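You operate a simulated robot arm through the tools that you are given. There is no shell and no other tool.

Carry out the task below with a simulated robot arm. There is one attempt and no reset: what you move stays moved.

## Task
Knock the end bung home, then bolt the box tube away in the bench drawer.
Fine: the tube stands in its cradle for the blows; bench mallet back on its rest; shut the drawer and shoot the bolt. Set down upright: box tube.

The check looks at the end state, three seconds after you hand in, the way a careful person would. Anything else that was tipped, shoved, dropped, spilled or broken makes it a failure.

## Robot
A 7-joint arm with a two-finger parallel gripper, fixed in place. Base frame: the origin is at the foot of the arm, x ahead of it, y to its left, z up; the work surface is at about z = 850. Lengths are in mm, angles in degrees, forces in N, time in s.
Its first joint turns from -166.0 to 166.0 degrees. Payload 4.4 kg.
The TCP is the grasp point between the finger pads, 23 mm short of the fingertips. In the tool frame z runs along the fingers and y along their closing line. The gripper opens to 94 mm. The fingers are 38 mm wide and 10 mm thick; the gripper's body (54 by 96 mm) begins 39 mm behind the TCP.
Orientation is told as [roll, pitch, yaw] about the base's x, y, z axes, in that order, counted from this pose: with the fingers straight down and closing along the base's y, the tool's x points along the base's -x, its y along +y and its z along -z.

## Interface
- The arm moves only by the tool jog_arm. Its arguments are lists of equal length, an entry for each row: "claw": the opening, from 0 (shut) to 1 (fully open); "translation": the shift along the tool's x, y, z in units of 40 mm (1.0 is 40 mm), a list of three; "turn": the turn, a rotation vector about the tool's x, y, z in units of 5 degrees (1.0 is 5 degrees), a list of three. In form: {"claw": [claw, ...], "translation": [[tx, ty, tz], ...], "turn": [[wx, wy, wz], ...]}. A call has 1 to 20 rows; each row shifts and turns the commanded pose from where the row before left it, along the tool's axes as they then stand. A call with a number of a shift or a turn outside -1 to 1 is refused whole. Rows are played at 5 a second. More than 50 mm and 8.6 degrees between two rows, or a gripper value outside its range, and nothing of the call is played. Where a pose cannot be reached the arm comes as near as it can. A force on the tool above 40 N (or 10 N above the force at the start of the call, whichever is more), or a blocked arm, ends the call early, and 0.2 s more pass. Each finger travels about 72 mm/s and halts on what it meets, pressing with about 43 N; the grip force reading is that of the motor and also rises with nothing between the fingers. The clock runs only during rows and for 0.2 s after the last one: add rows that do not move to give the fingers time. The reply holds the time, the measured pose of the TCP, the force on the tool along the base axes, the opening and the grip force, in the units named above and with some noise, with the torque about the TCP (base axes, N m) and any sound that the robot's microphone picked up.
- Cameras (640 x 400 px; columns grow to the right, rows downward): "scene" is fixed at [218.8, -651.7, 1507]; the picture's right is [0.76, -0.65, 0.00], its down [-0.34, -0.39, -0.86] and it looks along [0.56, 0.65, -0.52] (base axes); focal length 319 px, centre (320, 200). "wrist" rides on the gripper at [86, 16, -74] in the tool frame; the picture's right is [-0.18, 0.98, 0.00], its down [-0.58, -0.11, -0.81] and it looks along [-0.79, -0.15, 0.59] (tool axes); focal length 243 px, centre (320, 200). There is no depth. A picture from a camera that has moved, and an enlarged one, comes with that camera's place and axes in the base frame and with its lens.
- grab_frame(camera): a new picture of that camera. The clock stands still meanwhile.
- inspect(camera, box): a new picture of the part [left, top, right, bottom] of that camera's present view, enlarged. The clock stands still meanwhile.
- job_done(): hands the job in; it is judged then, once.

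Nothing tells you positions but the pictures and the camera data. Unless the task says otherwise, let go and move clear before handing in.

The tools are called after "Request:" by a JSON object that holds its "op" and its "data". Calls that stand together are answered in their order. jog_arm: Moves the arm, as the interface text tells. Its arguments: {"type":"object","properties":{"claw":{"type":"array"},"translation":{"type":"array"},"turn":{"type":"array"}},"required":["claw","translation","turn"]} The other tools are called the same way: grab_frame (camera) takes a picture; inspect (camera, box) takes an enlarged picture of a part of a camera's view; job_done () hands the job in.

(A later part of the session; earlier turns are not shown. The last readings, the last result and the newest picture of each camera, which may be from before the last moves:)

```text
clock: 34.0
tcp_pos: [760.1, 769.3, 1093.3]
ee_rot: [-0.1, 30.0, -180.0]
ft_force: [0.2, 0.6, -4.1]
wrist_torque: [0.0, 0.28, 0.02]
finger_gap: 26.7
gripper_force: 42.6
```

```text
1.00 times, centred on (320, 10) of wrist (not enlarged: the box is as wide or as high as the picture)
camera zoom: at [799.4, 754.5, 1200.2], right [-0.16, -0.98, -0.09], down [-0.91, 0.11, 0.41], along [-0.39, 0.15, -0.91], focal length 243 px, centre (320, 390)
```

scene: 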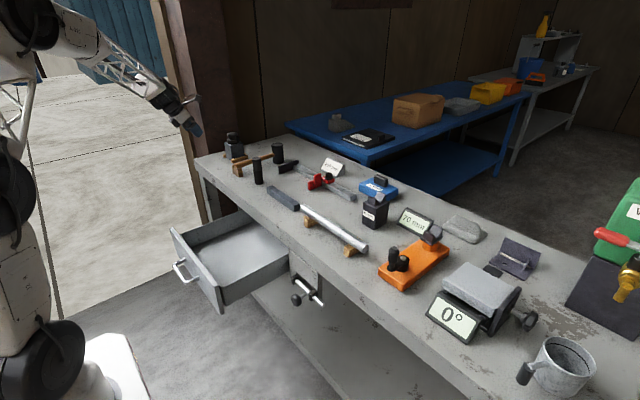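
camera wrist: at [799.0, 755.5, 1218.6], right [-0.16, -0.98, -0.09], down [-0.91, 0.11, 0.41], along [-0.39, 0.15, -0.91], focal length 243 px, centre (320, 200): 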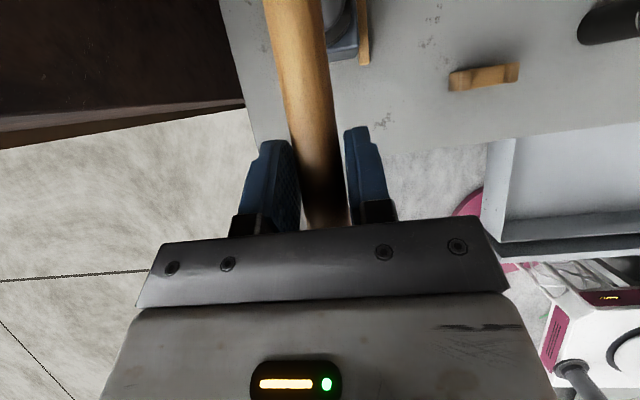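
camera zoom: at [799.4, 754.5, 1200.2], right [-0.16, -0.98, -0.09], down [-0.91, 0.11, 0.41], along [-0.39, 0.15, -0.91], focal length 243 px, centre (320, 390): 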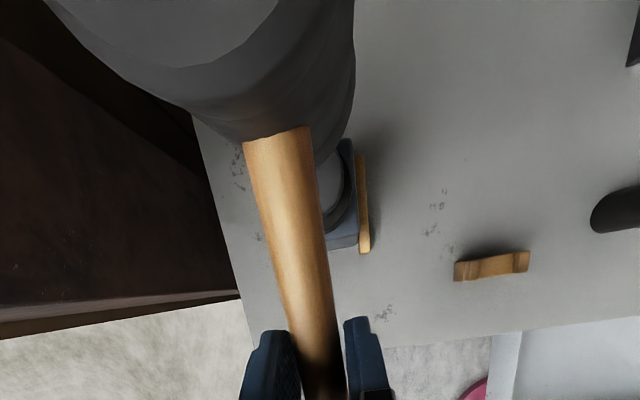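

The bung dropped about 2 mm, so the blows do work. Too much overtravel pivoted the mallet by about 9°. For the next blow I'll swing the tool level as it descends and stop it close to the contact height.

Request:
{"op": "jog_arm", "data": {"claw": [0, 0, 0, 0, 0, 0, 0], "translation": [[0.265, 0, -0.459], [0, 0, 0], [-0.577, 0, 1], [-0.477, 0, 1], [0.358, 0, -0.934], [0.358, 0, -0.934], [0, 0, 0]], "turn": [[0, 0, 0], [0, 0, 0], [0, -0.9, 0], [0, -0.9, 0], [0, 0, 0], [0, 0, 0], [0, 0, 0]]}}

Request:
{"op": "inspect", "data": {"camera": "scene", "box": [180, 90, 290, 180]}}

Request:
{"op": "inspect", "data": {"camera": "scene", "box": [215, 125, 263, 170]}}

```text
clock: 35.6
tcp_pos: [761.1, 770.5, 1105.4]
ee_rot: [0.1, 21.0, -179.8]
ft_force: [-0.5, -0.7, -3.9]
wrist_torque: [-0.02, 0.27, 0.01]
finger_gap: 26.5
gripper_force: 42.7
```

```text
4.44 times, centred on (235, 135) of scene
camera zoom: at [218.8, -651.7, 1507.0], right [0.76, -0.65, 0.0], down [-0.34, -0.39, -0.86], along [0.56, 0.65, -0.52], focal length 1418 px, centre (698, 489)
```

zoom: 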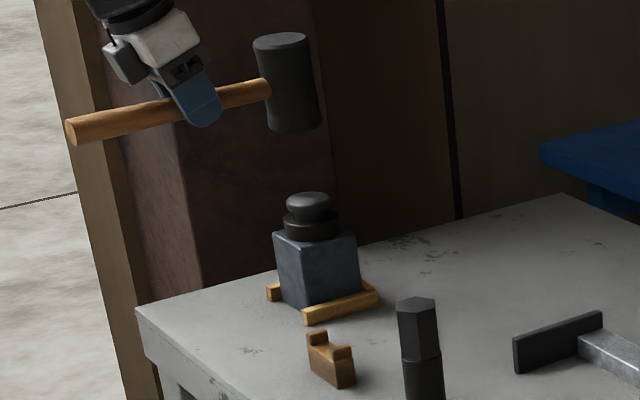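

```text
8.89 times, centred on (239, 148) of scene
camera zoom: at [218.8, -651.7, 1507.0], right [0.76, -0.65, 0.0], down [-0.34, -0.39, -0.86], along [0.56, 0.65, -0.52], focal length 2836 px, centre (1040, 667)
```

zoom: 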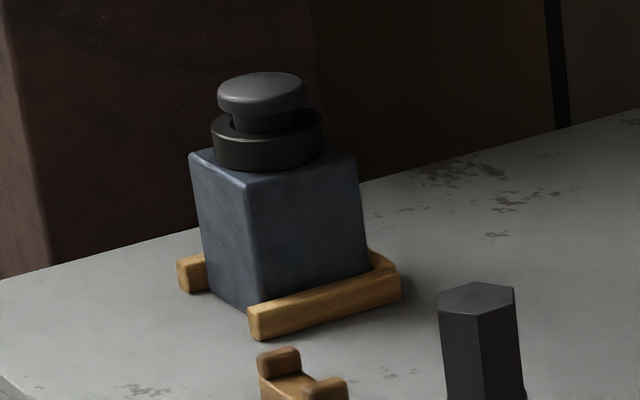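

That blow drove the bung another 3 mm or so with almost no slip. I'll repeat it with a slightly lower stop point.

Request:
{"op": "jog_arm", "data": {"claw": [0, 0, 0, 0, 0, 0, 0, 0], "translation": [[0.03, 0, -0.079], [0, 0, 0], [0, 0, 0], [-0.577, 0, 1], [-0.466, 0, 1], [0.342, 0, -0.94], [0.342, 0, -0.94], [0, 0, 0]], "turn": [[0, 0.9, 0], [0, 0.9, 0], [0, 0, 0], [0, -1, 0], [0, -1, 0], [0, 0, 0], [0, 0, 0], [0, 0, 0]]}}

Request:
{"op": "inspect", "data": {"camera": "scene", "box": [180, 90, 290, 180]}}

Request:
{"op": "inspect", "data": {"camera": "scene", "box": [215, 125, 263, 170]}}

```text
clock: 37.4
tcp_pos: [760.5, 770.8, 1097.5]
ee_rot: [0.1, 20.0, -179.9]
ft_force: [0.2, 0.3, -3.1]
wrist_torque: [-0.01, 0.25, -0.01]
finger_gap: 26.8
gripper_force: 42.8
```

```text
4.44 times, centred on (235, 135) of scene
camera zoom: at [218.8, -651.7, 1507.0], right [0.76, -0.65, 0.0], down [-0.34, -0.39, -0.86], along [0.56, 0.65, -0.52], focal length 1418 px, centre (698, 489)
```

zoom: 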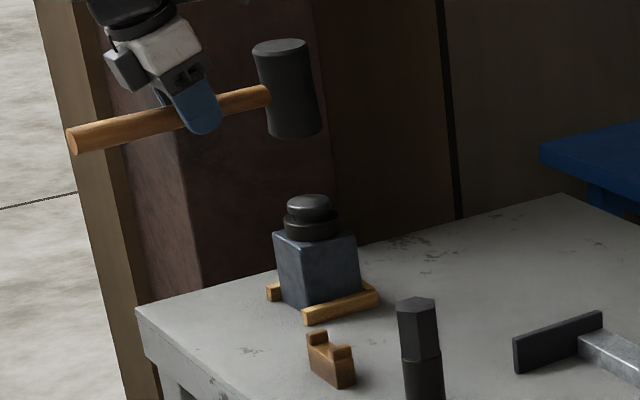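

```text
8.89 times, centred on (239, 148) of scene
camera zoom: at [218.8, -651.7, 1507.0], right [0.76, -0.65, 0.0], down [-0.34, -0.39, -0.86], along [0.56, 0.65, -0.52], focal length 2836 px, centre (1040, 667)
```

zoom: 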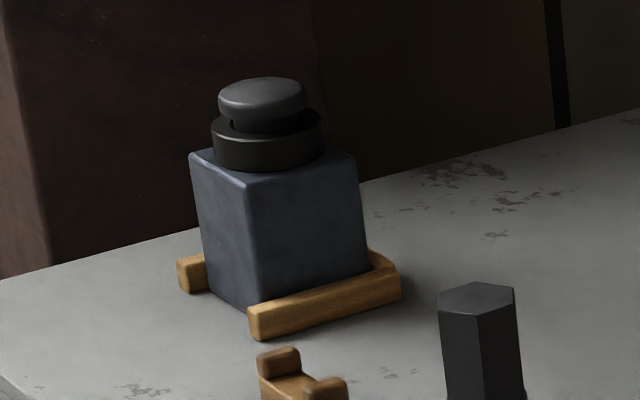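

Another 3 mm or so went in. I'll strike again in the same way.

Request:
{"op": "jog_arm", "data": {"claw": [0, 0, 0, 0, 0, 0, 0, 0], "translation": [[0.045, 0, -0.123], [0, 0, 0], [0, 0, 0], [-0.532, 0, 1], [-0.4245, 0, 1], [0.309, 0, -0.951], [0.309, 0, -0.951], [0, 0, 0]], "turn": [[0, 0.8, 0], [0, 0.8, 0], [0, 0, 0], [0, -1, 0], [0, -1, 0], [0, 0, 0], [0, 0, 0], [0, 0, 0]]}}

Request:
{"op": "inspect", "data": {"camera": "scene", "box": [180, 90, 290, 180]}}

Request:
{"op": "inspect", "data": {"camera": "scene", "box": [215, 125, 263, 170]}}

```text
clock: 39.2
tcp_pos: [761.3, 770.9, 1091.1]
ee_rot: [-0.1, 18.0, -179.8]
ft_force: [0.0, 0.2, -4.0]
wrist_torque: [-0.03, 0.27, 0.02]
finger_gap: 26.6
gripper_force: 42.2
```

```text
4.44 times, centred on (235, 135) of scene
camera zoom: at [218.8, -651.7, 1507.0], right [0.76, -0.65, 0.0], down [-0.34, -0.39, -0.86], along [0.56, 0.65, -0.52], focal length 1418 px, centre (698, 489)
```

zoom: 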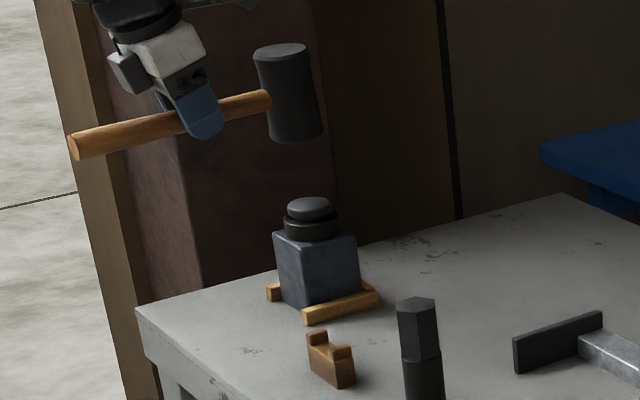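

```text
8.89 times, centred on (239, 148) of scene
camera zoom: at [218.8, -651.7, 1507.0], right [0.76, -0.65, 0.0], down [-0.34, -0.39, -0.86], along [0.56, 0.65, -0.52], focal length 2836 px, centre (1040, 667)
```

zoom: 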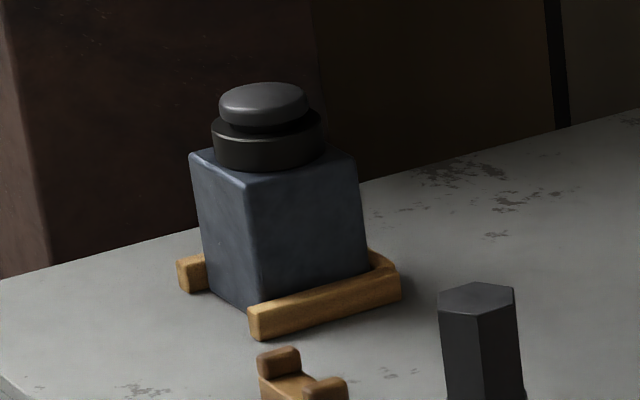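

It looks nearly home, with perhaps 4 mm of gap left above the collar. I'll strike once more.

Request:
{"op": "jog_arm", "data": {"claw": [0, 0, 0, 0, 0, 0, 0, 0], "translation": [[0.049, 0, -0.15], [0, 0, 0], [0, 0, 0], [-0.488, 0, 1], [-0.384, 0, 1], [0.276, 0, -0.961], [0.276, 0, -0.961], [0, 0, 0]], "turn": [[0, 0.8, 0], [0, 0.8, 0], [0, 0, 0], [0, -1, 0], [0, -1, 0], [0, 0, 0], [0, 0, 0], [0, 0, 0]]}}

Request:
{"op": "inspect", "data": {"camera": "scene", "box": [180, 90, 290, 180]}}

Request:
{"op": "inspect", "data": {"camera": "scene", "box": [215, 125, 263, 170]}}

```text
clock: 41.0
tcp_pos: [759.9, 769.3, 1092.0]
ee_rot: [0.0, 15.9, -179.9]
ft_force: [0.0, 0.7, -4.4]
wrist_torque: [0.01, 0.26, 0.03]
finger_gap: 26.6
gripper_force: 43.2
```

```text
4.44 times, centred on (235, 135) of scene
camera zoom: at [218.8, -651.7, 1507.0], right [0.76, -0.65, 0.0], down [-0.34, -0.39, -0.86], along [0.56, 0.65, -0.52], focal length 1418 px, centre (698, 489)
```

zoom: 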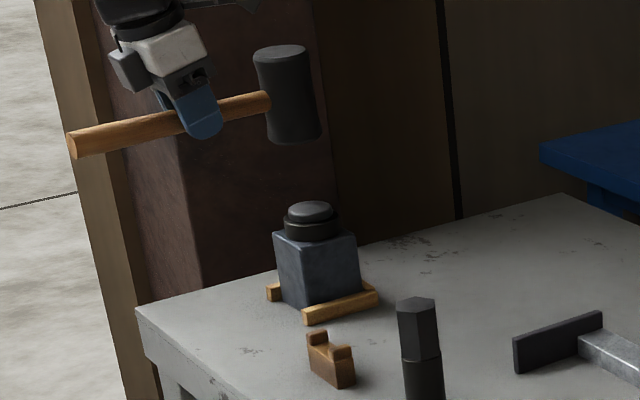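

```text
8.89 times, centred on (239, 148) of scene
camera zoom: at [218.8, -651.7, 1507.0], right [0.76, -0.65, 0.0], down [-0.34, -0.39, -0.86], along [0.56, 0.65, -0.52], focal length 2836 px, centre (1040, 667)
```

zoom: 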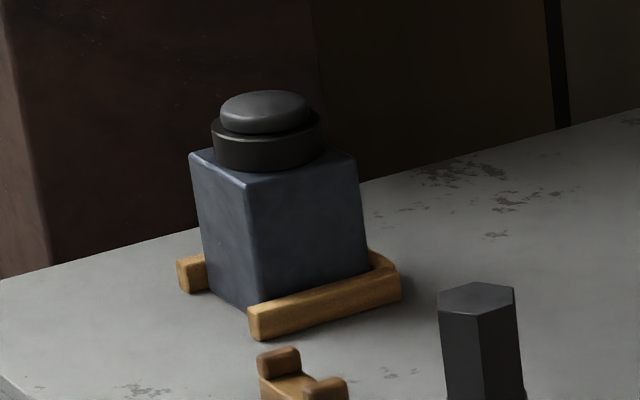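

The bung's head now looks seated on the collar. I'll give one confirming blow; no further movement would mean it's home.

Request:
{"op": "jog_arm", "data": {"claw": [0, 0, 0, 0, 0, 0, 0, 0], "translation": [[0.015, 0, -0.053], [0, 0, 0], [0, 0, 0], [-0.445, 0, 1], [-0.354, 0, 1], [0.259, 0, -0.966], [0.259, 0, -0.966], [0, 0, 0]], "turn": [[0, 0.8, 0], [0, 0.8, 0], [0, 0, 0], [0, -0.9, 0], [0, -0.9, 0], [0, 0, 0], [0, 0, 0], [0, 0, 0]]}}

Request:
{"op": "inspect", "data": {"camera": "scene", "box": [180, 90, 290, 180]}}

Request:
{"op": "inspect", "data": {"camera": "scene", "box": [215, 125, 263, 170]}}

```text
clock: 42.8
tcp_pos: [761.1, 771.9, 1087.0]
ee_rot: [-0.1, 15.0, -179.9]
ft_force: [0.8, -0.2, -2.9]
wrist_torque: [0.01, 0.29, -0.03]
finger_gap: 26.7
gripper_force: 43.4
```

```text
4.44 times, centred on (235, 135) of scene
camera zoom: at [218.8, -651.7, 1507.0], right [0.76, -0.65, 0.0], down [-0.34, -0.39, -0.86], along [0.56, 0.65, -0.52], focal length 1418 px, centre (698, 489)
```

zoom: 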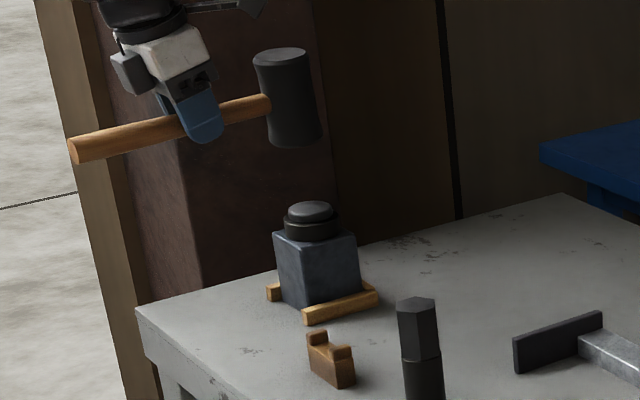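

```text
8.89 times, centred on (239, 148) of scene
camera zoom: at [218.8, -651.7, 1507.0], right [0.76, -0.65, 0.0], down [-0.34, -0.39, -0.86], along [0.56, 0.65, -0.52], focal length 2836 px, centre (1040, 667)
```

zoom: 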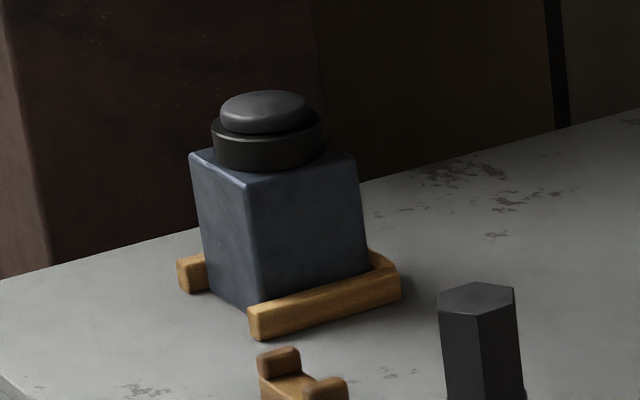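

Request:
{"op": "inspect", "data": {"camera": "scene", "box": [226, 130, 246, 150]}}

Request:
{"op": "inspect", "data": {"camera": "wrist", "box": [300, 0, 380, 20]}}

```text
16.00 times, centred on (236, 140) of scene
camera zoom: at [218.8, -651.7, 1507.0], right [0.76, -0.65, 0.0], down [-0.34, -0.39, -0.86], along [0.56, 0.65, -0.52], focal length 5105 px, centre (1664, 1160)
```

zoom: 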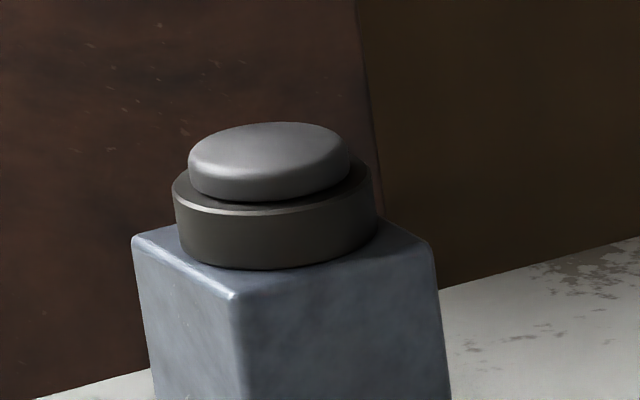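

```text
8.00 times, centred on (340, 10) of wrist
camera zoom: at [825.8, 754.8, 1182.2], right [-0.18, -0.98, -0.05], down [-0.77, 0.11, 0.63], along [-0.61, 0.15, -0.78], focal length 1941 px, centre (160, 1720)
```

zoom: 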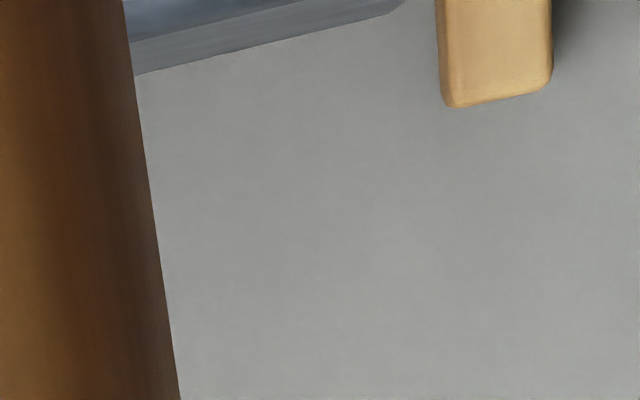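

The bung is seated on the collar and didn't move under the last blow. The mallet has pivoted about 15° in the grip, so I'll study the rest and the bench edge before returning it.

Request:
{"op": "inspect", "data": {"camera": "scene", "box": [236, 158, 260, 178]}}

Request:
{"op": "inspect", "data": {"camera": "wrist", "box": [380, 0, 640, 150]}}

Request:
{"op": "inspect", "data": {"camera": "wrist", "box": [0, 0, 640, 20]}}

```text
16.00 times, centred on (248, 168) of scene
camera zoom: at [218.8, -651.7, 1507.0], right [0.76, -0.65, 0.0], down [-0.34, -0.39, -0.86], along [0.56, 0.65, -0.52], focal length 5105 px, centre (1472, 712)
```

zoom: 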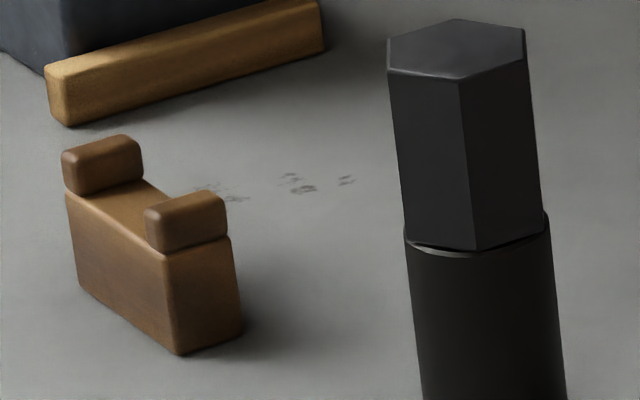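

```text
2.46 times, centred on (510, 75) of wrist
camera zoom: at [825.8, 754.8, 1182.2], right [-0.18, -0.98, -0.05], down [-0.77, 0.11, 0.63], along [-0.61, 0.15, -0.78], focal length 597 px, centre (-148, 508)
```

zoom: 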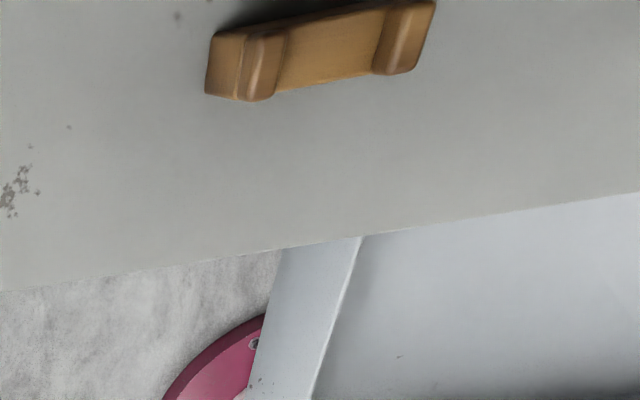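

```text
1.00 times, centred on (320, 10) of wrist (not enlarged: the box is as wide or as high as the picture)
camera zoom: at [825.8, 754.8, 1182.2], right [-0.18, -0.98, -0.05], down [-0.77, 0.11, 0.63], along [-0.61, 0.15, -0.78], focal length 243 px, centre (320, 390)
```

zoom: 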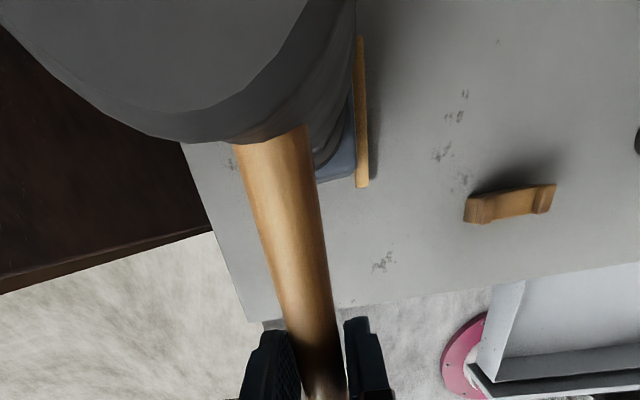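

The saddle top is at z≈880 and x 777–798, with horns leaving only about ±2 mm of side clearance. The arm can't reach the rest at the tilt that now levels the mallet, so I'll tilt back to 30°. Then I'll press the handle's end on an empty piece of bench at y≈655 to pivot it back, after staging just above.

Request:
{"op": "jog_arm", "data": {"claw": [0, 0, 0, 0, 0, 0, 0, 0, 0, 0, 0, 0, 0, 0], "translation": [[0, 0.5, 0], [0, 0.8, 0], [0, 0.8, 0], [0, 0.6, 0], [0, 0.225, 0], [0, 0, 0], [0, 0, 0], [0, 0, 0], [-0.085, 0, 0.886], [-0.085, 0, 0.886], [-0.085, 0, 0.886], [-0.085, 0, 0.886], [-0.085, 0, 0.886], [0, 0, 0]], "turn": [[0, 0, 0], [0, 0, 0], [0, 0, 0], [0, 0, 0], [0, 0, 0], [0, 1, 0], [0, 1, 0], [0, 1, 0], [0, 0, 0], [0, 0, 0], [0, 0, 0], [0, 0, 0], [0, 0, 0], [0, 0, 0]]}}

Request:
{"op": "inspect", "data": {"camera": "scene", "box": [200, 100, 310, 190]}}

Request:
{"op": "grab_frame", "data": {"camera": "wrist"}}

```text
clock: 45.8
tcp_pos: [834.7, 653.2, 925.4]
ee_rot: [0.0, 30.0, -179.9]
ft_force: [0.5, -1.0, -5.6]
wrist_torque: [0.0, 0.25, -0.01]
finger_gap: 26.8
gripper_force: 42.9
```

```text
4.44 times, centred on (255, 145) of scene
camera zoom: at [218.8, -651.7, 1507.0], right [0.76, -0.65, 0.0], down [-0.34, -0.39, -0.86], along [0.56, 0.65, -0.52], focal length 1418 px, centre (609, 444)
```

zoom: 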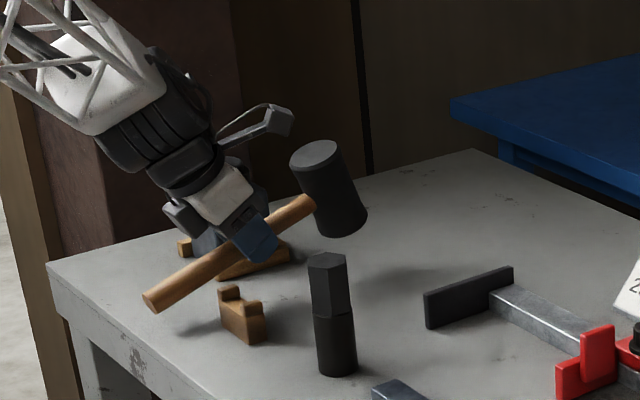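

```text
taken
camera wrist: at [873.2, 637.2, 1033.1], right [-0.16, -0.98, -0.09], down [-0.91, 0.11, 0.41], along [-0.39, 0.15, -0.91], focal length 243 px, centre (320, 200)
```

wrist: 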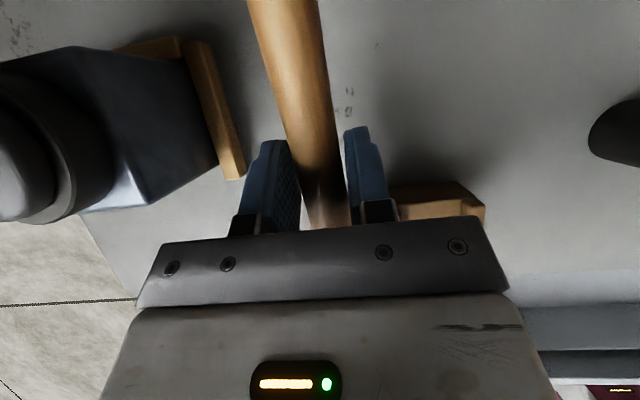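

The handle end hovers over clear bench with the head pitched up about 16°. I'll lower in small steps so the bench pushes the handle end up.

Request:
{"op": "jog_arm", "data": {"claw": [0, 0, 0, 0, 0, 0], "translation": [[-0.075, 0, 0.13], [-0.075, 0, 0.13], [-0.075, 0, 0.13], [-0.075, 0, 0.13], [-0.0625, 0, 0.108], [0, 0, 0]], "turn": [[0, 0, 0], [0, 0, 0], [0, 0, 0], [0, 0, 0], [0, 0, 0], [0, 0, 0]]}}

Request:
{"op": "inspect", "data": {"camera": "scene", "box": [200, 100, 310, 190]}}

```text
clock: 47.2
tcp_pos: [834.3, 653.3, 895.9]
ee_rot: [-0.1, 30.0, -179.8]
ft_force: [7.2, 0.6, 4.1]
wrist_torque: [0.05, 0.89, -0.03]
finger_gap: 26.7
gripper_force: 42.5
```

```text
4.44 times, centred on (255, 145) of scene
camera zoom: at [218.8, -651.7, 1507.0], right [0.76, -0.65, 0.0], down [-0.34, -0.39, -0.86], along [0.56, 0.65, -0.52], focal length 1418 px, centre (609, 444)
```

zoom: 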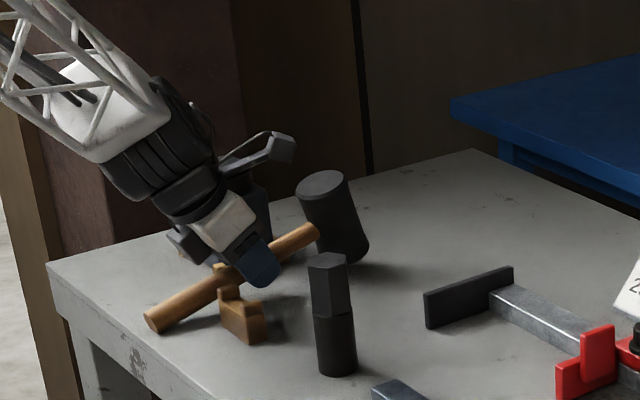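

The handle is pivoting as intended, with about 9 N on the bench. I'll press a few millimetres more, moving +x to relieve the friction, then lift and look.

Request:
{"op": "jog_arm", "data": {"claw": [0, 0, 0, 0, 0, 0, 0], "translation": [[-0.01, 0, 0.0945], [-0.01, 0, 0.0945], [0, 0, 0], [0.25, 0, -0.433], [0.5, 0, -0.866], [0, 0, 0], [0, 0, 0]], "turn": [[0, 0, 0], [0, 0, 0], [0, 0, 0], [0, 0, 0], [0, 0, 0], [0, 0, 0], [0, 0, 0]]}}

Request:
{"op": "inspect", "data": {"camera": "scene", "box": [200, 100, 310, 190]}}

```text
clock: 48.8
tcp_pos: [837.9, 653.7, 948.6]
ee_rot: [-0.1, 30.0, -179.9]
ft_force: [-0.1, 0.0, -4.2]
wrist_torque: [-0.04, 0.28, -0.02]
finger_gap: 26.3
gripper_force: 42.7
```

```text
4.44 times, centred on (255, 145) of scene
camera zoom: at [218.8, -651.7, 1507.0], right [0.76, -0.65, 0.0], down [-0.34, -0.39, -0.86], along [0.56, 0.65, -0.52], focal length 1418 px, centre (609, 444)
```

zoom: 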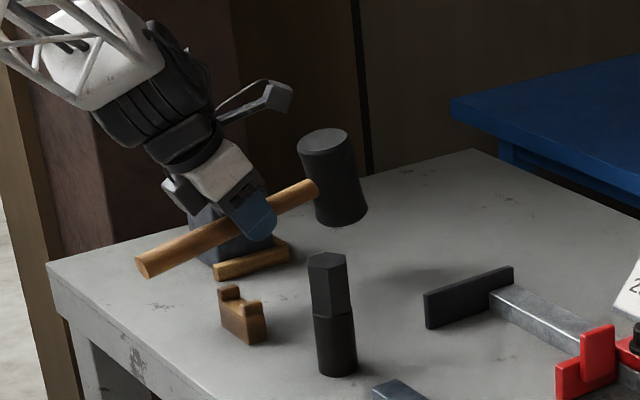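

The pitch is down to about 9.5° relative to the bench at 30° tilt. I'll move above the rest and see whether less tilt (25° then 20°) is reachable there, which would level the handle without pressing on the rest.

Request:
{"op": "jog_arm", "data": {"claw": [0, 0, 0, 0, 0, 0, 0, 0], "translation": [[0.505, 0.523, 0.177], [0.505, 0.523, 0.177], [0.505, 0.523, 0.177], [0, 0, 0], [0, 0, 0], [0, 0, 0], [0, 0, 0], [0, 0, 0]], "turn": [[0, 0, 0], [0, 0, 0], [0, 0, 0], [0, 0, 0], [0, -0.5, 0], [0, -0.5, 0], [0, 0, 0], [0, 0, 0]]}}

Request:
{"op": "jog_arm", "data": {"claw": [0, 0, 0, 0], "translation": [[0, 0, 0], [0, 0, 0], [0, 0, 0], [0, 0, 0]], "turn": [[0, -0.5, 0], [0, -0.4, 0], [0, 0, 0], [0, 0, 0]]}}

Request:
{"op": "inspect", "data": {"camera": "scene", "box": [200, 100, 310, 190]}}

```text
clock: 50.6
tcp_pos: [901.3, 591.8, 961.7]
ee_rot: [0.0, 25.1, -180.0]
ft_force: [-0.9, 0.0, -4.7]
wrist_torque: [0.03, 0.28, 0.03]
finger_gap: 26.7
gripper_force: 43.5
```

```text
clock: 51.6
tcp_pos: [901.3, 591.9, 961.8]
ee_rot: [0.0, 20.5, -179.9]
ft_force: [-0.8, -0.2, -4.6]
wrist_torque: [0.03, 0.28, -0.02]
finger_gap: 26.7
gripper_force: 42.8
```

```text
4.44 times, centred on (255, 145) of scene
camera zoom: at [218.8, -651.7, 1507.0], right [0.76, -0.65, 0.0], down [-0.34, -0.39, -0.86], along [0.56, 0.65, -0.52], focal length 1418 px, centre (609, 444)
```

zoom: 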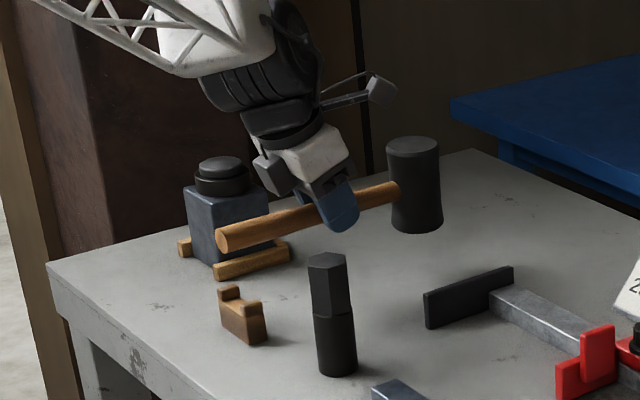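

Tilt 20.5° is reachable here and the handle is level to about 0.3°. I'll correct y by about 1 mm, lower partway, then check alignment with the rest's horns.

Request:
{"op": "jog_arm", "data": {"claw": [0, 0, 0, 0, 0], "translation": [[-0.153, 0.0125, 0.41], [-0.153, 0.0125, 0.41], [0, 0, 0], [0, 0, 0], [0, 0, 0]], "turn": [[0, 0, 0], [0, 0, 0], [0, 0, 0], [0, 0, 0], [0, 0, 0]]}}

Request:
{"op": "inspect", "data": {"camera": "scene", "box": [225, 130, 297, 180]}}

Request:
{"op": "grab_frame", "data": {"camera": "wrist"}}

```text
clock: 52.8
tcp_pos: [901.3, 590.2, 926.0]
ee_rot: [0.0, 20.6, -179.9]
ft_force: [0.4, 0.3, -4.5]
wrist_torque: [0.02, 0.28, -0.01]
finger_gap: 26.9
gripper_force: 43.1
```

```text
8.00 times, centred on (261, 155) of scene
camera zoom: at [218.8, -651.7, 1507.0], right [0.76, -0.65, 0.0], down [-0.34, -0.39, -0.86], along [0.56, 0.65, -0.52], focal length 2553 px, centre (792, 560)
```

zoom: 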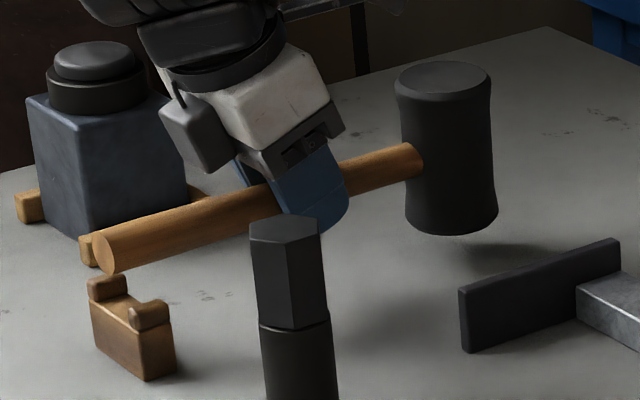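

```text
taken
camera wrist: at [956.2, 574.8, 1026.6], right [-0.17, -0.98, -0.06], down [-0.83, 0.11, 0.55], along [-0.54, 0.15, -0.83], focal length 243 px, centre (320, 200)
```

wrist: 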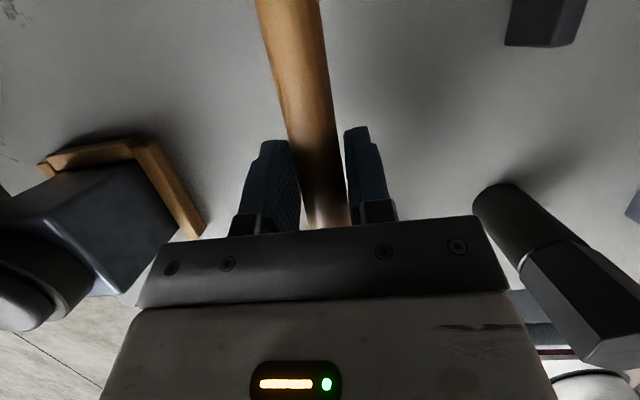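

Comparing with the original image, the mallet is directly above its original spot to within about 0.5 mm. I'll lower most of the remaining 24 mm.

Request:
{"op": "jog_arm", "data": {"claw": [0, 0, 0, 0, 0], "translation": [[-0.0875, 0, 0.234], [-0.0875, 0, 0.234], [0, 0, 0], [0, 0, 0], [0, 0, 0]], "turn": [[0, 0, 0], [0, 0, 0], [0, 0, 0], [0, 0, 0], [0, 0, 0]]}}

Request:
{"op": "inspect", "data": {"camera": "scene", "box": [225, 130, 297, 180]}}

```text
clock: 54.0
tcp_pos: [900.0, 590.3, 906.2]
ee_rot: [0.0, 20.5, -179.9]
ft_force: [0.1, 0.2, -4.6]
wrist_torque: [-0.01, 0.26, -0.01]
finger_gap: 26.7
gripper_force: 42.9
```

```text
8.00 times, centred on (261, 155) of scene
camera zoom: at [218.8, -651.7, 1507.0], right [0.76, -0.65, 0.0], down [-0.34, -0.39, -0.86], along [0.56, 0.65, -0.52], focal length 2553 px, centre (792, 560)
```

zoom: 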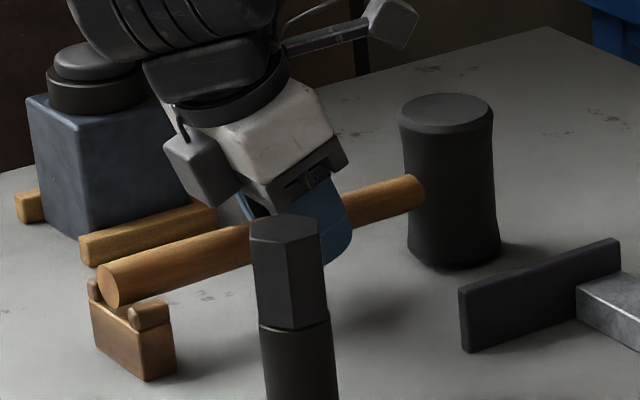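

Request:
{"op": "jog_arm", "data": {"claw": [0, 0, 0, 0, 0], "translation": [[-0.011, 0, 0.0293], [-0.011, 0, 0.0293], [-0.011, 0, 0.0293], [0, 0, 0], [0, 0, 0]], "turn": [[0, 0, 0], [0, 0, 0], [0, 0, 0], [0, 0, 0], [0, 0, 0]]}}

Request:
{"op": "inspect", "data": {"camera": "scene", "box": [225, 130, 297, 180]}}

```text
clock: 55.2
tcp_pos: [901.4, 589.4, 901.2]
ee_rot: [0.0, 20.5, -179.9]
ft_force: [-1.0, -0.5, -3.8]
wrist_torque: [0.0, 0.27, 0.02]
finger_gap: 26.6
gripper_force: 43.0
```

```text
8.00 times, centred on (261, 155) of scene
camera zoom: at [218.8, -651.7, 1507.0], right [0.76, -0.65, 0.0], down [-0.34, -0.39, -0.86], along [0.56, 0.65, -0.52], focal length 2553 px, centre (792, 560)
```

zoom: 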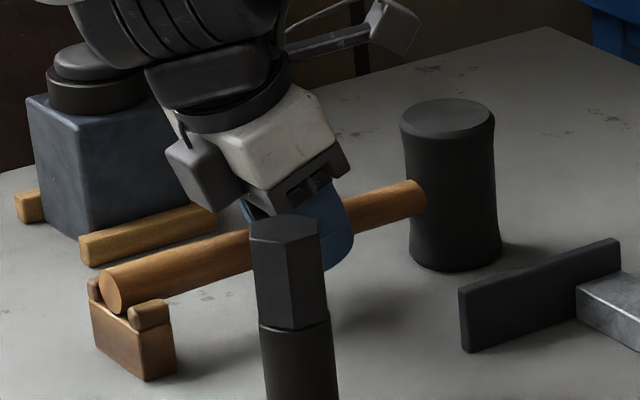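

Nearly there, with no load change yet. I'll lower another 2 mm in small steps.

Request:
{"op": "jog_arm", "data": {"claw": [0, 0, 0, 0], "translation": [[-0.009, 0, 0.0234], [-0.009, 0, 0.0234], [0, 0, 0], [0, 0, 0]], "turn": [[0, 0, 0], [0, 0, 0], [0, 0, 0], [0, 0, 0]]}}

Request:
{"op": "inspect", "data": {"camera": "scene", "box": [225, 130, 297, 180]}}

```text
clock: 56.2
tcp_pos: [901.0, 590.0, 901.9]
ee_rot: [0.0, 20.5, -180.0]
ft_force: [-8.5, -4.1, 11.8]
wrist_torque: [-0.37, 0.35, 0.05]
finger_gap: 26.6
gripper_force: 42.9
```

```text
8.00 times, centred on (261, 155) of scene
camera zoom: at [218.8, -651.7, 1507.0], right [0.76, -0.65, 0.0], down [-0.34, -0.39, -0.86], along [0.56, 0.65, -0.52], focal length 2553 px, centre (792, 560)
```

zoom: 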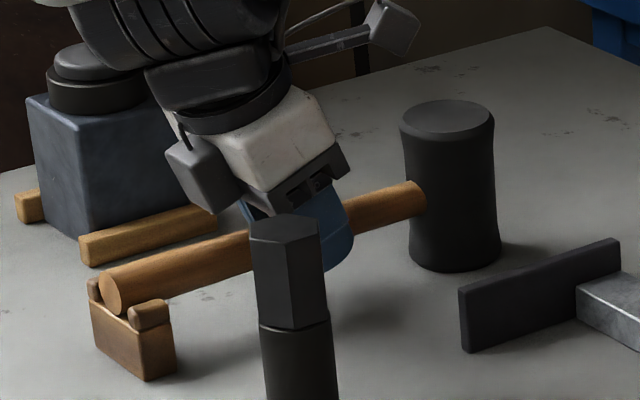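

Contact: the mallet is on its rest and the bench, with about 16 N pushing down. I'll ease up 0.8 mm, then open gently.

Request:
{"op": "jog_arm", "data": {"claw": [0, 0], "translation": [[0.007, 0, -0.0187], [0, 0, 0]], "turn": [[0, 0, 0], [0, 0, 0]]}}

Request:
{"op": "jog_arm", "data": {"claw": [0.32, 0.36, 0.42, 0.5, 0.7, 0.85, 0.85], "translation": [[0, 0, 0], [0, 0, 0], [0, 0, 0], [0, 0, 0], [0, 0, 0], [0, 0, 0], [0, 0, 0]], "turn": [[0, 0, 0], [0, 0, 0], [0, 0, 0], [0, 0, 0], [0, 0, 0], [0, 0, 0], [0, 0, 0]]}}

Request:
{"op": "inspect", "data": {"camera": "scene", "box": [225, 130, 297, 180]}}

Request:
{"op": "grab_frame", "data": {"camera": "wrist"}}

```text
clock: 56.8
tcp_pos: [900.8, 590.4, 901.7]
ee_rot: [0.0, 20.5, -180.0]
ft_force: [-2.0, 1.1, 7.9]
wrist_torque: [-0.24, -0.08, 0.13]
finger_gap: 26.5
gripper_force: 43.2
```

```text
clock: 58.4
tcp_pos: [900.3, 590.1, 901.3]
ee_rot: [0.0, 20.5, -179.9]
ft_force: [0.0, -1.0, -0.2]
wrist_torque: [0.04, 0.01, 0.0]
finger_gap: 79.9
gripper_force: 0.2
```

```text
8.00 times, centred on (261, 155) of scene
camera zoom: at [218.8, -651.7, 1507.0], right [0.76, -0.65, 0.0], down [-0.34, -0.39, -0.86], along [0.56, 0.65, -0.52], focal length 2553 px, centre (792, 560)
```

zoom: 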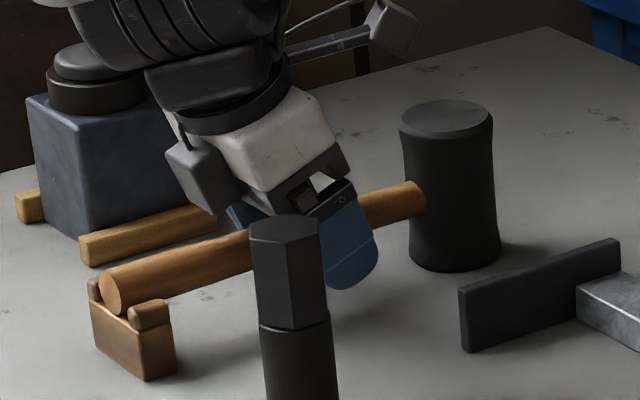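

```text
taken
camera wrist: at [956.5, 574.2, 1001.7], right [-0.17, -0.98, -0.06], down [-0.83, 0.11, 0.55], along [-0.54, 0.15, -0.83], focal length 243 px, centre (320, 200)
```

wrist: 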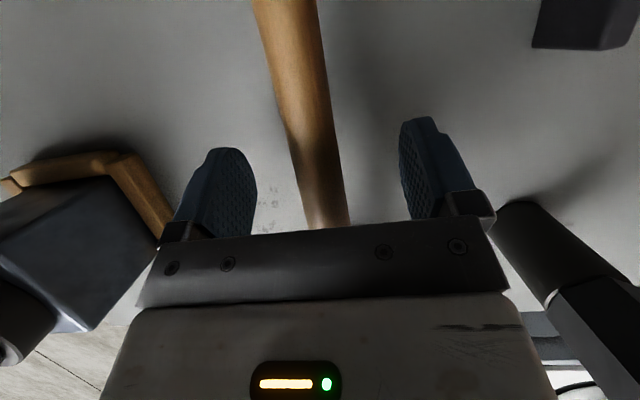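

The mallet sits on its rest, matching the original view. I'll lift clear, then go around to the tube with the gripper fully open and tilted about 60° from the −x side.

Request:
{"op": "jog_arm", "data": {"claw": [0.85, 0.85, 0.9, 1, 1, 1, 1, 1, 1, 1, 1, 1, 1, 1, 1, 1, 1, 1, 1], "translation": [[0.175, 0, -0.4685], [0.35, 0, -0.937], [0.35, 0, -0.937], [0.35, 0, -0.937], [-0.468, -0.75, -0.175], [-0.468, -0.75, -0.175], [-0.468, -0.75, -0.175], [-0.468, -0.75, -0.175], [-0.468, -0.75, -0.175], [-0.468, -0.75, -0.175], [0, 0, 0], [0, 0, 0], [0, 0, 0], [0, 0, 0], [0, 0, 0], [0, 0, 0], [0, 0, 0], [0, 0, 0], [0, 0, 0]], "turn": [[0, 0, 0], [0, 0, 0], [0, 0, 0], [0, 0, 0], [0, 0, 0], [0, 0, 0], [0, 0, 0], [0, 0, 0], [0, 0, 0], [0, 0, 0], [0, 1, 0], [0, 1, 0], [0, 1, 0], [0, 1, 0], [0, 1, 0], [0, 1, 0], [0, 1, 0], [0, 0.9, 0], [0, 0, 0]]}}

Request:
{"op": "inspect", "data": {"camera": "wrist", "box": [0, 0, 640, 200]}}

Request:
{"op": "grab_frame", "data": {"camera": "scene"}}

```text
clock: 62.4
tcp_pos: [780.1, 769.6, 1042.6]
ee_rot: [0.0, 60.0, -180.0]
ft_force: [-0.4, -0.3, 0.2]
wrist_torque: [-0.01, -0.01, -0.01]
finger_gap: 94.0
gripper_force: 0.1
```

```text
1.00 times, centred on (320, 100) of wrist (not enlarged: the box is as wide or as high as the picture)
camera zoom: at [760.1, 753.9, 1154.2], right [-0.09, -0.98, -0.16], down [-0.99, 0.11, -0.1], along [0.12, 0.15, -0.98], focal length 243 px, centre (320, 300)
```

zoom: 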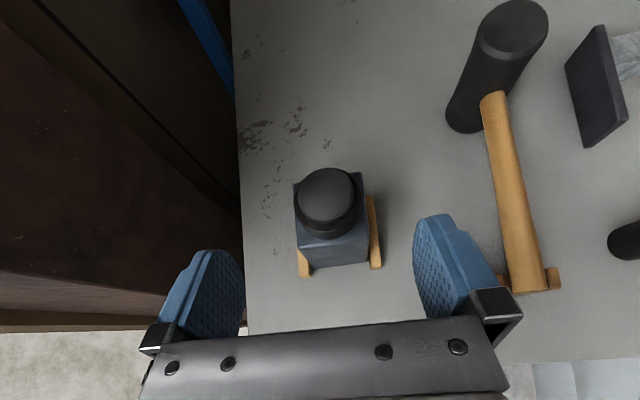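

```text
taken
```

scene: 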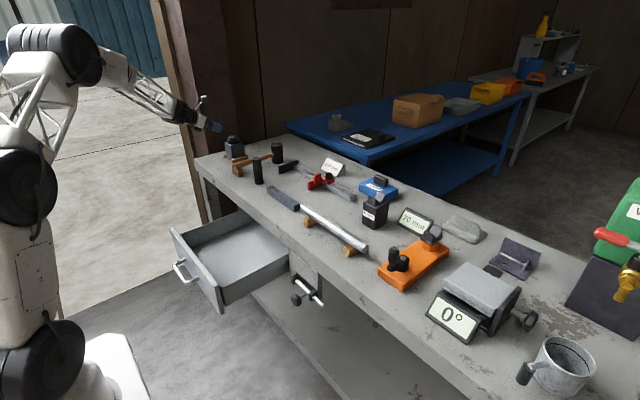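

I get a clear top-down view, and the mallet handle sits between the rest's horns. I'll zoom in on the tube to fix the grasp line.

Request:
{"op": "inspect", "data": {"camera": "wrist", "box": [270, 50, 400, 190]}}

Request:
{"op": "inspect", "data": {"camera": "wrist", "box": [440, 0, 600, 200]}}

```text
2.86 times, centred on (335, 120) of wrist
camera zoom: at [760.1, 753.9, 1154.2], right [-0.09, -0.98, -0.16], down [-0.99, 0.11, -0.1], along [0.12, 0.15, -0.98], focal length 693 px, centre (277, 429)
```

zoom: 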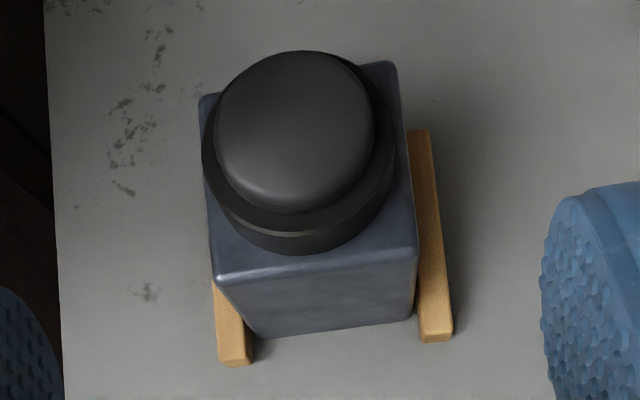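

```text
2.00 times, centred on (520, 100) of wrist
camera zoom: at [760.1, 753.9, 1154.2], right [-0.09, -0.98, -0.16], down [-0.99, 0.11, -0.1], along [0.12, 0.15, -0.98], focal length 485 px, centre (-80, 400)
```

zoom: 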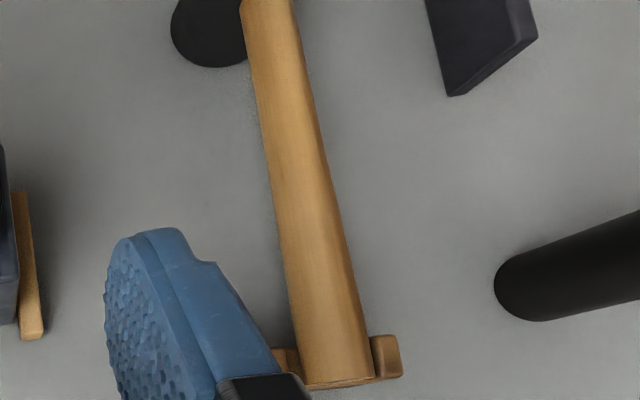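

The tube's top measures about 67 mm square, centred at (870, 770). I'll descend in front of it to z≈906, above the cradle strips, then slide the open fingers forward around it.

Request:
{"op": "jog_arm", "data": {"claw": [1, 1, 1, 1, 1, 1], "translation": [[-0.739, -0.01, 0.427], [-0.739, 0, 0.427], [-0.739, 0, 0.427], [-0.739, 0, 0.427], [0, 0, 0], [0, 0, 0]], "turn": [[0, 0, 0], [0, 0, 0], [0, 0, 0], [0, 0, 0], [0, 0, 0], [0, 0, 0]]}}

Request:
{"op": "grab_frame", "data": {"camera": "wrist"}}

Request:
{"op": "inspect", "data": {"camera": "scene", "box": [180, 90, 290, 180]}}

```text
clock: 63.8
tcp_pos: [779.3, 771.2, 905.0]
ee_rot: [0.1, 60.0, -180.0]
ft_force: [0.1, -0.4, -0.1]
wrist_torque: [0.03, 0.01, 0.01]
finger_gap: 94.0
gripper_force: 0.2
```

```text
taken
camera wrist: at [759.6, 754.6, 1017.3], right [-0.09, -0.98, -0.16], down [-0.99, 0.11, -0.1], along [0.12, 0.15, -0.98], focal length 243 px, centre (320, 200)
```

wrist: 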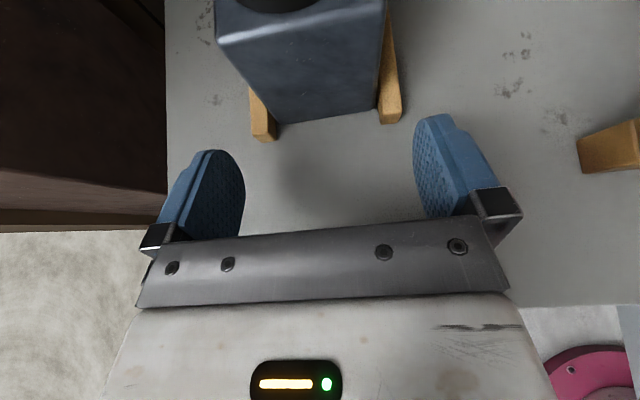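

```text
4.44 times, centred on (235, 135) of scene
camera zoom: at [218.8, -651.7, 1507.0], right [0.76, -0.65, 0.0], down [-0.34, -0.39, -0.86], along [0.56, 0.65, -0.52], focal length 1418 px, centre (698, 489)
```

zoom: 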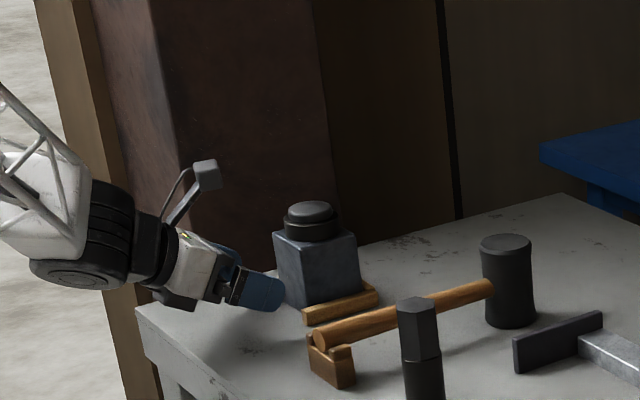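

Request:
{"op": "jog_arm", "data": {"claw": [1, 1, 1, 1, 1, 1], "translation": [[0.225, 0.01, 0.39], [0.225, 0.01, 0.39], [0.225, 0, 0.39], [0.225, 0, 0.39], [0, 0, 0], [0, 0, 0]], "turn": [[0, 0, 0], [0, 0, 0], [0, 0, 0], [0, 0, 0], [0, 0, 0], [0, 0, 0]]}}

Request:
{"op": "grab_frame", "data": {"camera": "wrist"}}

Request:
{"op": "inspect", "data": {"camera": "scene", "box": [200, 110, 290, 180]}}

```text
clock: 65.2
tcp_pos: [852.5, 768.2, 903.7]
ee_rot: [0.0, 60.0, -179.9]
ft_force: [-0.1, -0.1, 0.0]
wrist_torque: [-0.01, -0.01, -0.02]
finger_gap: 94.4
gripper_force: 0.0
```

```text
taken
camera wrist: at [832.3, 753.5, 1016.6], right [-0.09, -0.98, -0.16], down [-0.99, 0.11, -0.1], along [0.12, 0.15, -0.98], focal length 243 px, centre (320, 200)
```

wrist: 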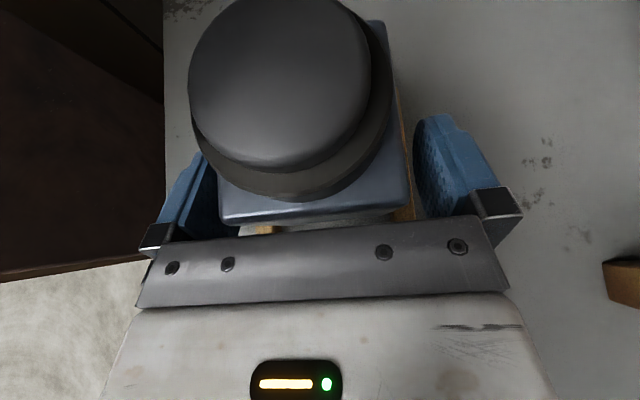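

```text
5.71 times, centred on (245, 145) of scene
camera zoom: at [218.8, -651.7, 1507.0], right [0.76, -0.65, 0.0], down [-0.34, -0.39, -0.86], along [0.56, 0.65, -0.52], focal length 1823 px, centre (749, 514)
```

zoom: 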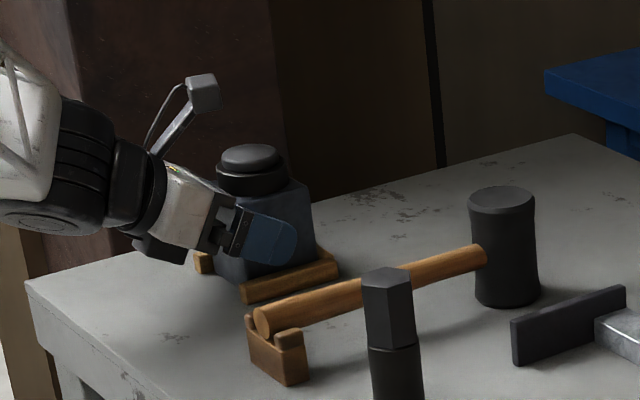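

The fingers straddle the tube, so I'll close.

Request:
{"op": "jog_arm", "data": {"claw": [0.85, 0.75, 0.7, 0.6, 0.5, 0.5, 0.5], "translation": [[0, 0, 0], [0, 0, 0], [0, 0, 0], [0, 0, 0], [0, 0, 0], [0, 0, 0], [0, 0, 0]], "turn": [[0, 0, 0], [0, 0, 0], [0, 0, 0], [0, 0, 0], [0, 0, 0], [0, 0, 0], [0, 0, 0]]}}

Request:
{"op": "grab_frame", "data": {"camera": "wrist"}}

```text
clock: 66.8
tcp_pos: [852.7, 769.3, 905.0]
ee_rot: [0.1, 60.0, -179.9]
ft_force: [-0.6, 2.0, 1.5]
wrist_torque: [0.03, 0.05, 0.06]
finger_gap: 69.7
gripper_force: 43.2
```

```text
taken
camera wrist: at [832.2, 753.7, 1016.8], right [-0.09, -0.98, -0.16], down [-0.99, 0.11, -0.1], along [0.12, 0.15, -0.98], focal length 243 px, centre (320, 200)
```

wrist: 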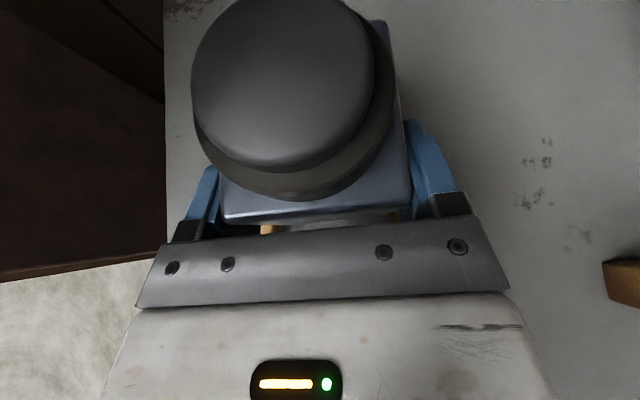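

Gripped: the gap is 69.7 mm, so the tube is about 70 mm square. I'll lift slowly and check for slip.

Request:
{"op": "jog_arm", "data": {"claw": [0.5, 0.5, 0.5, 0.5, 0.5, 0.5], "translation": [[0.1083, 0, -0.0625], [0.1083, 0, -0.0625], [0.2166, 0, -0.125], [0.2166, 0, -0.125], [0, 0, 0], [0, 0, 0]], "turn": [[0, 0, 0], [0, 0, 0], [0, 0, 0], [0, 0, 0], [0, 0, 0], [0, 0, 0]]}}

Request:
{"op": "inspect", "data": {"camera": "scene", "box": [200, 110, 290, 180]}}

```text
clock: 68.2
tcp_pos: [852.6, 770.1, 934.1]
ee_rot: [0.0, 60.0, -179.8]
ft_force: [0.7, 0.6, -6.5]
wrist_torque: [0.0, 0.12, -0.01]
finger_gap: 69.7
gripper_force: 43.1
```

```text
5.71 times, centred on (245, 145) of scene
camera zoom: at [218.8, -651.7, 1507.0], right [0.76, -0.65, 0.0], down [-0.34, -0.39, -0.86], along [0.56, 0.65, -0.52], focal length 1823 px, centre (749, 514)
```

zoom: 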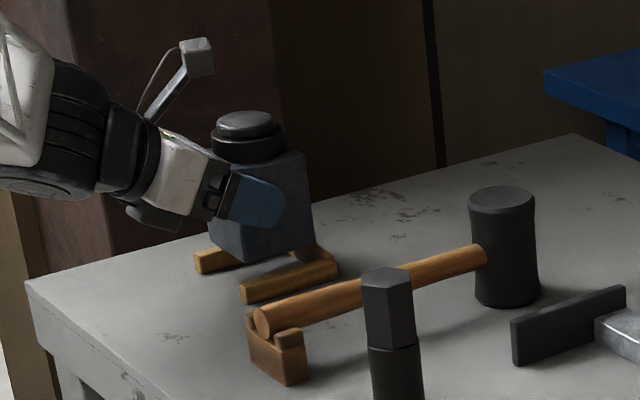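

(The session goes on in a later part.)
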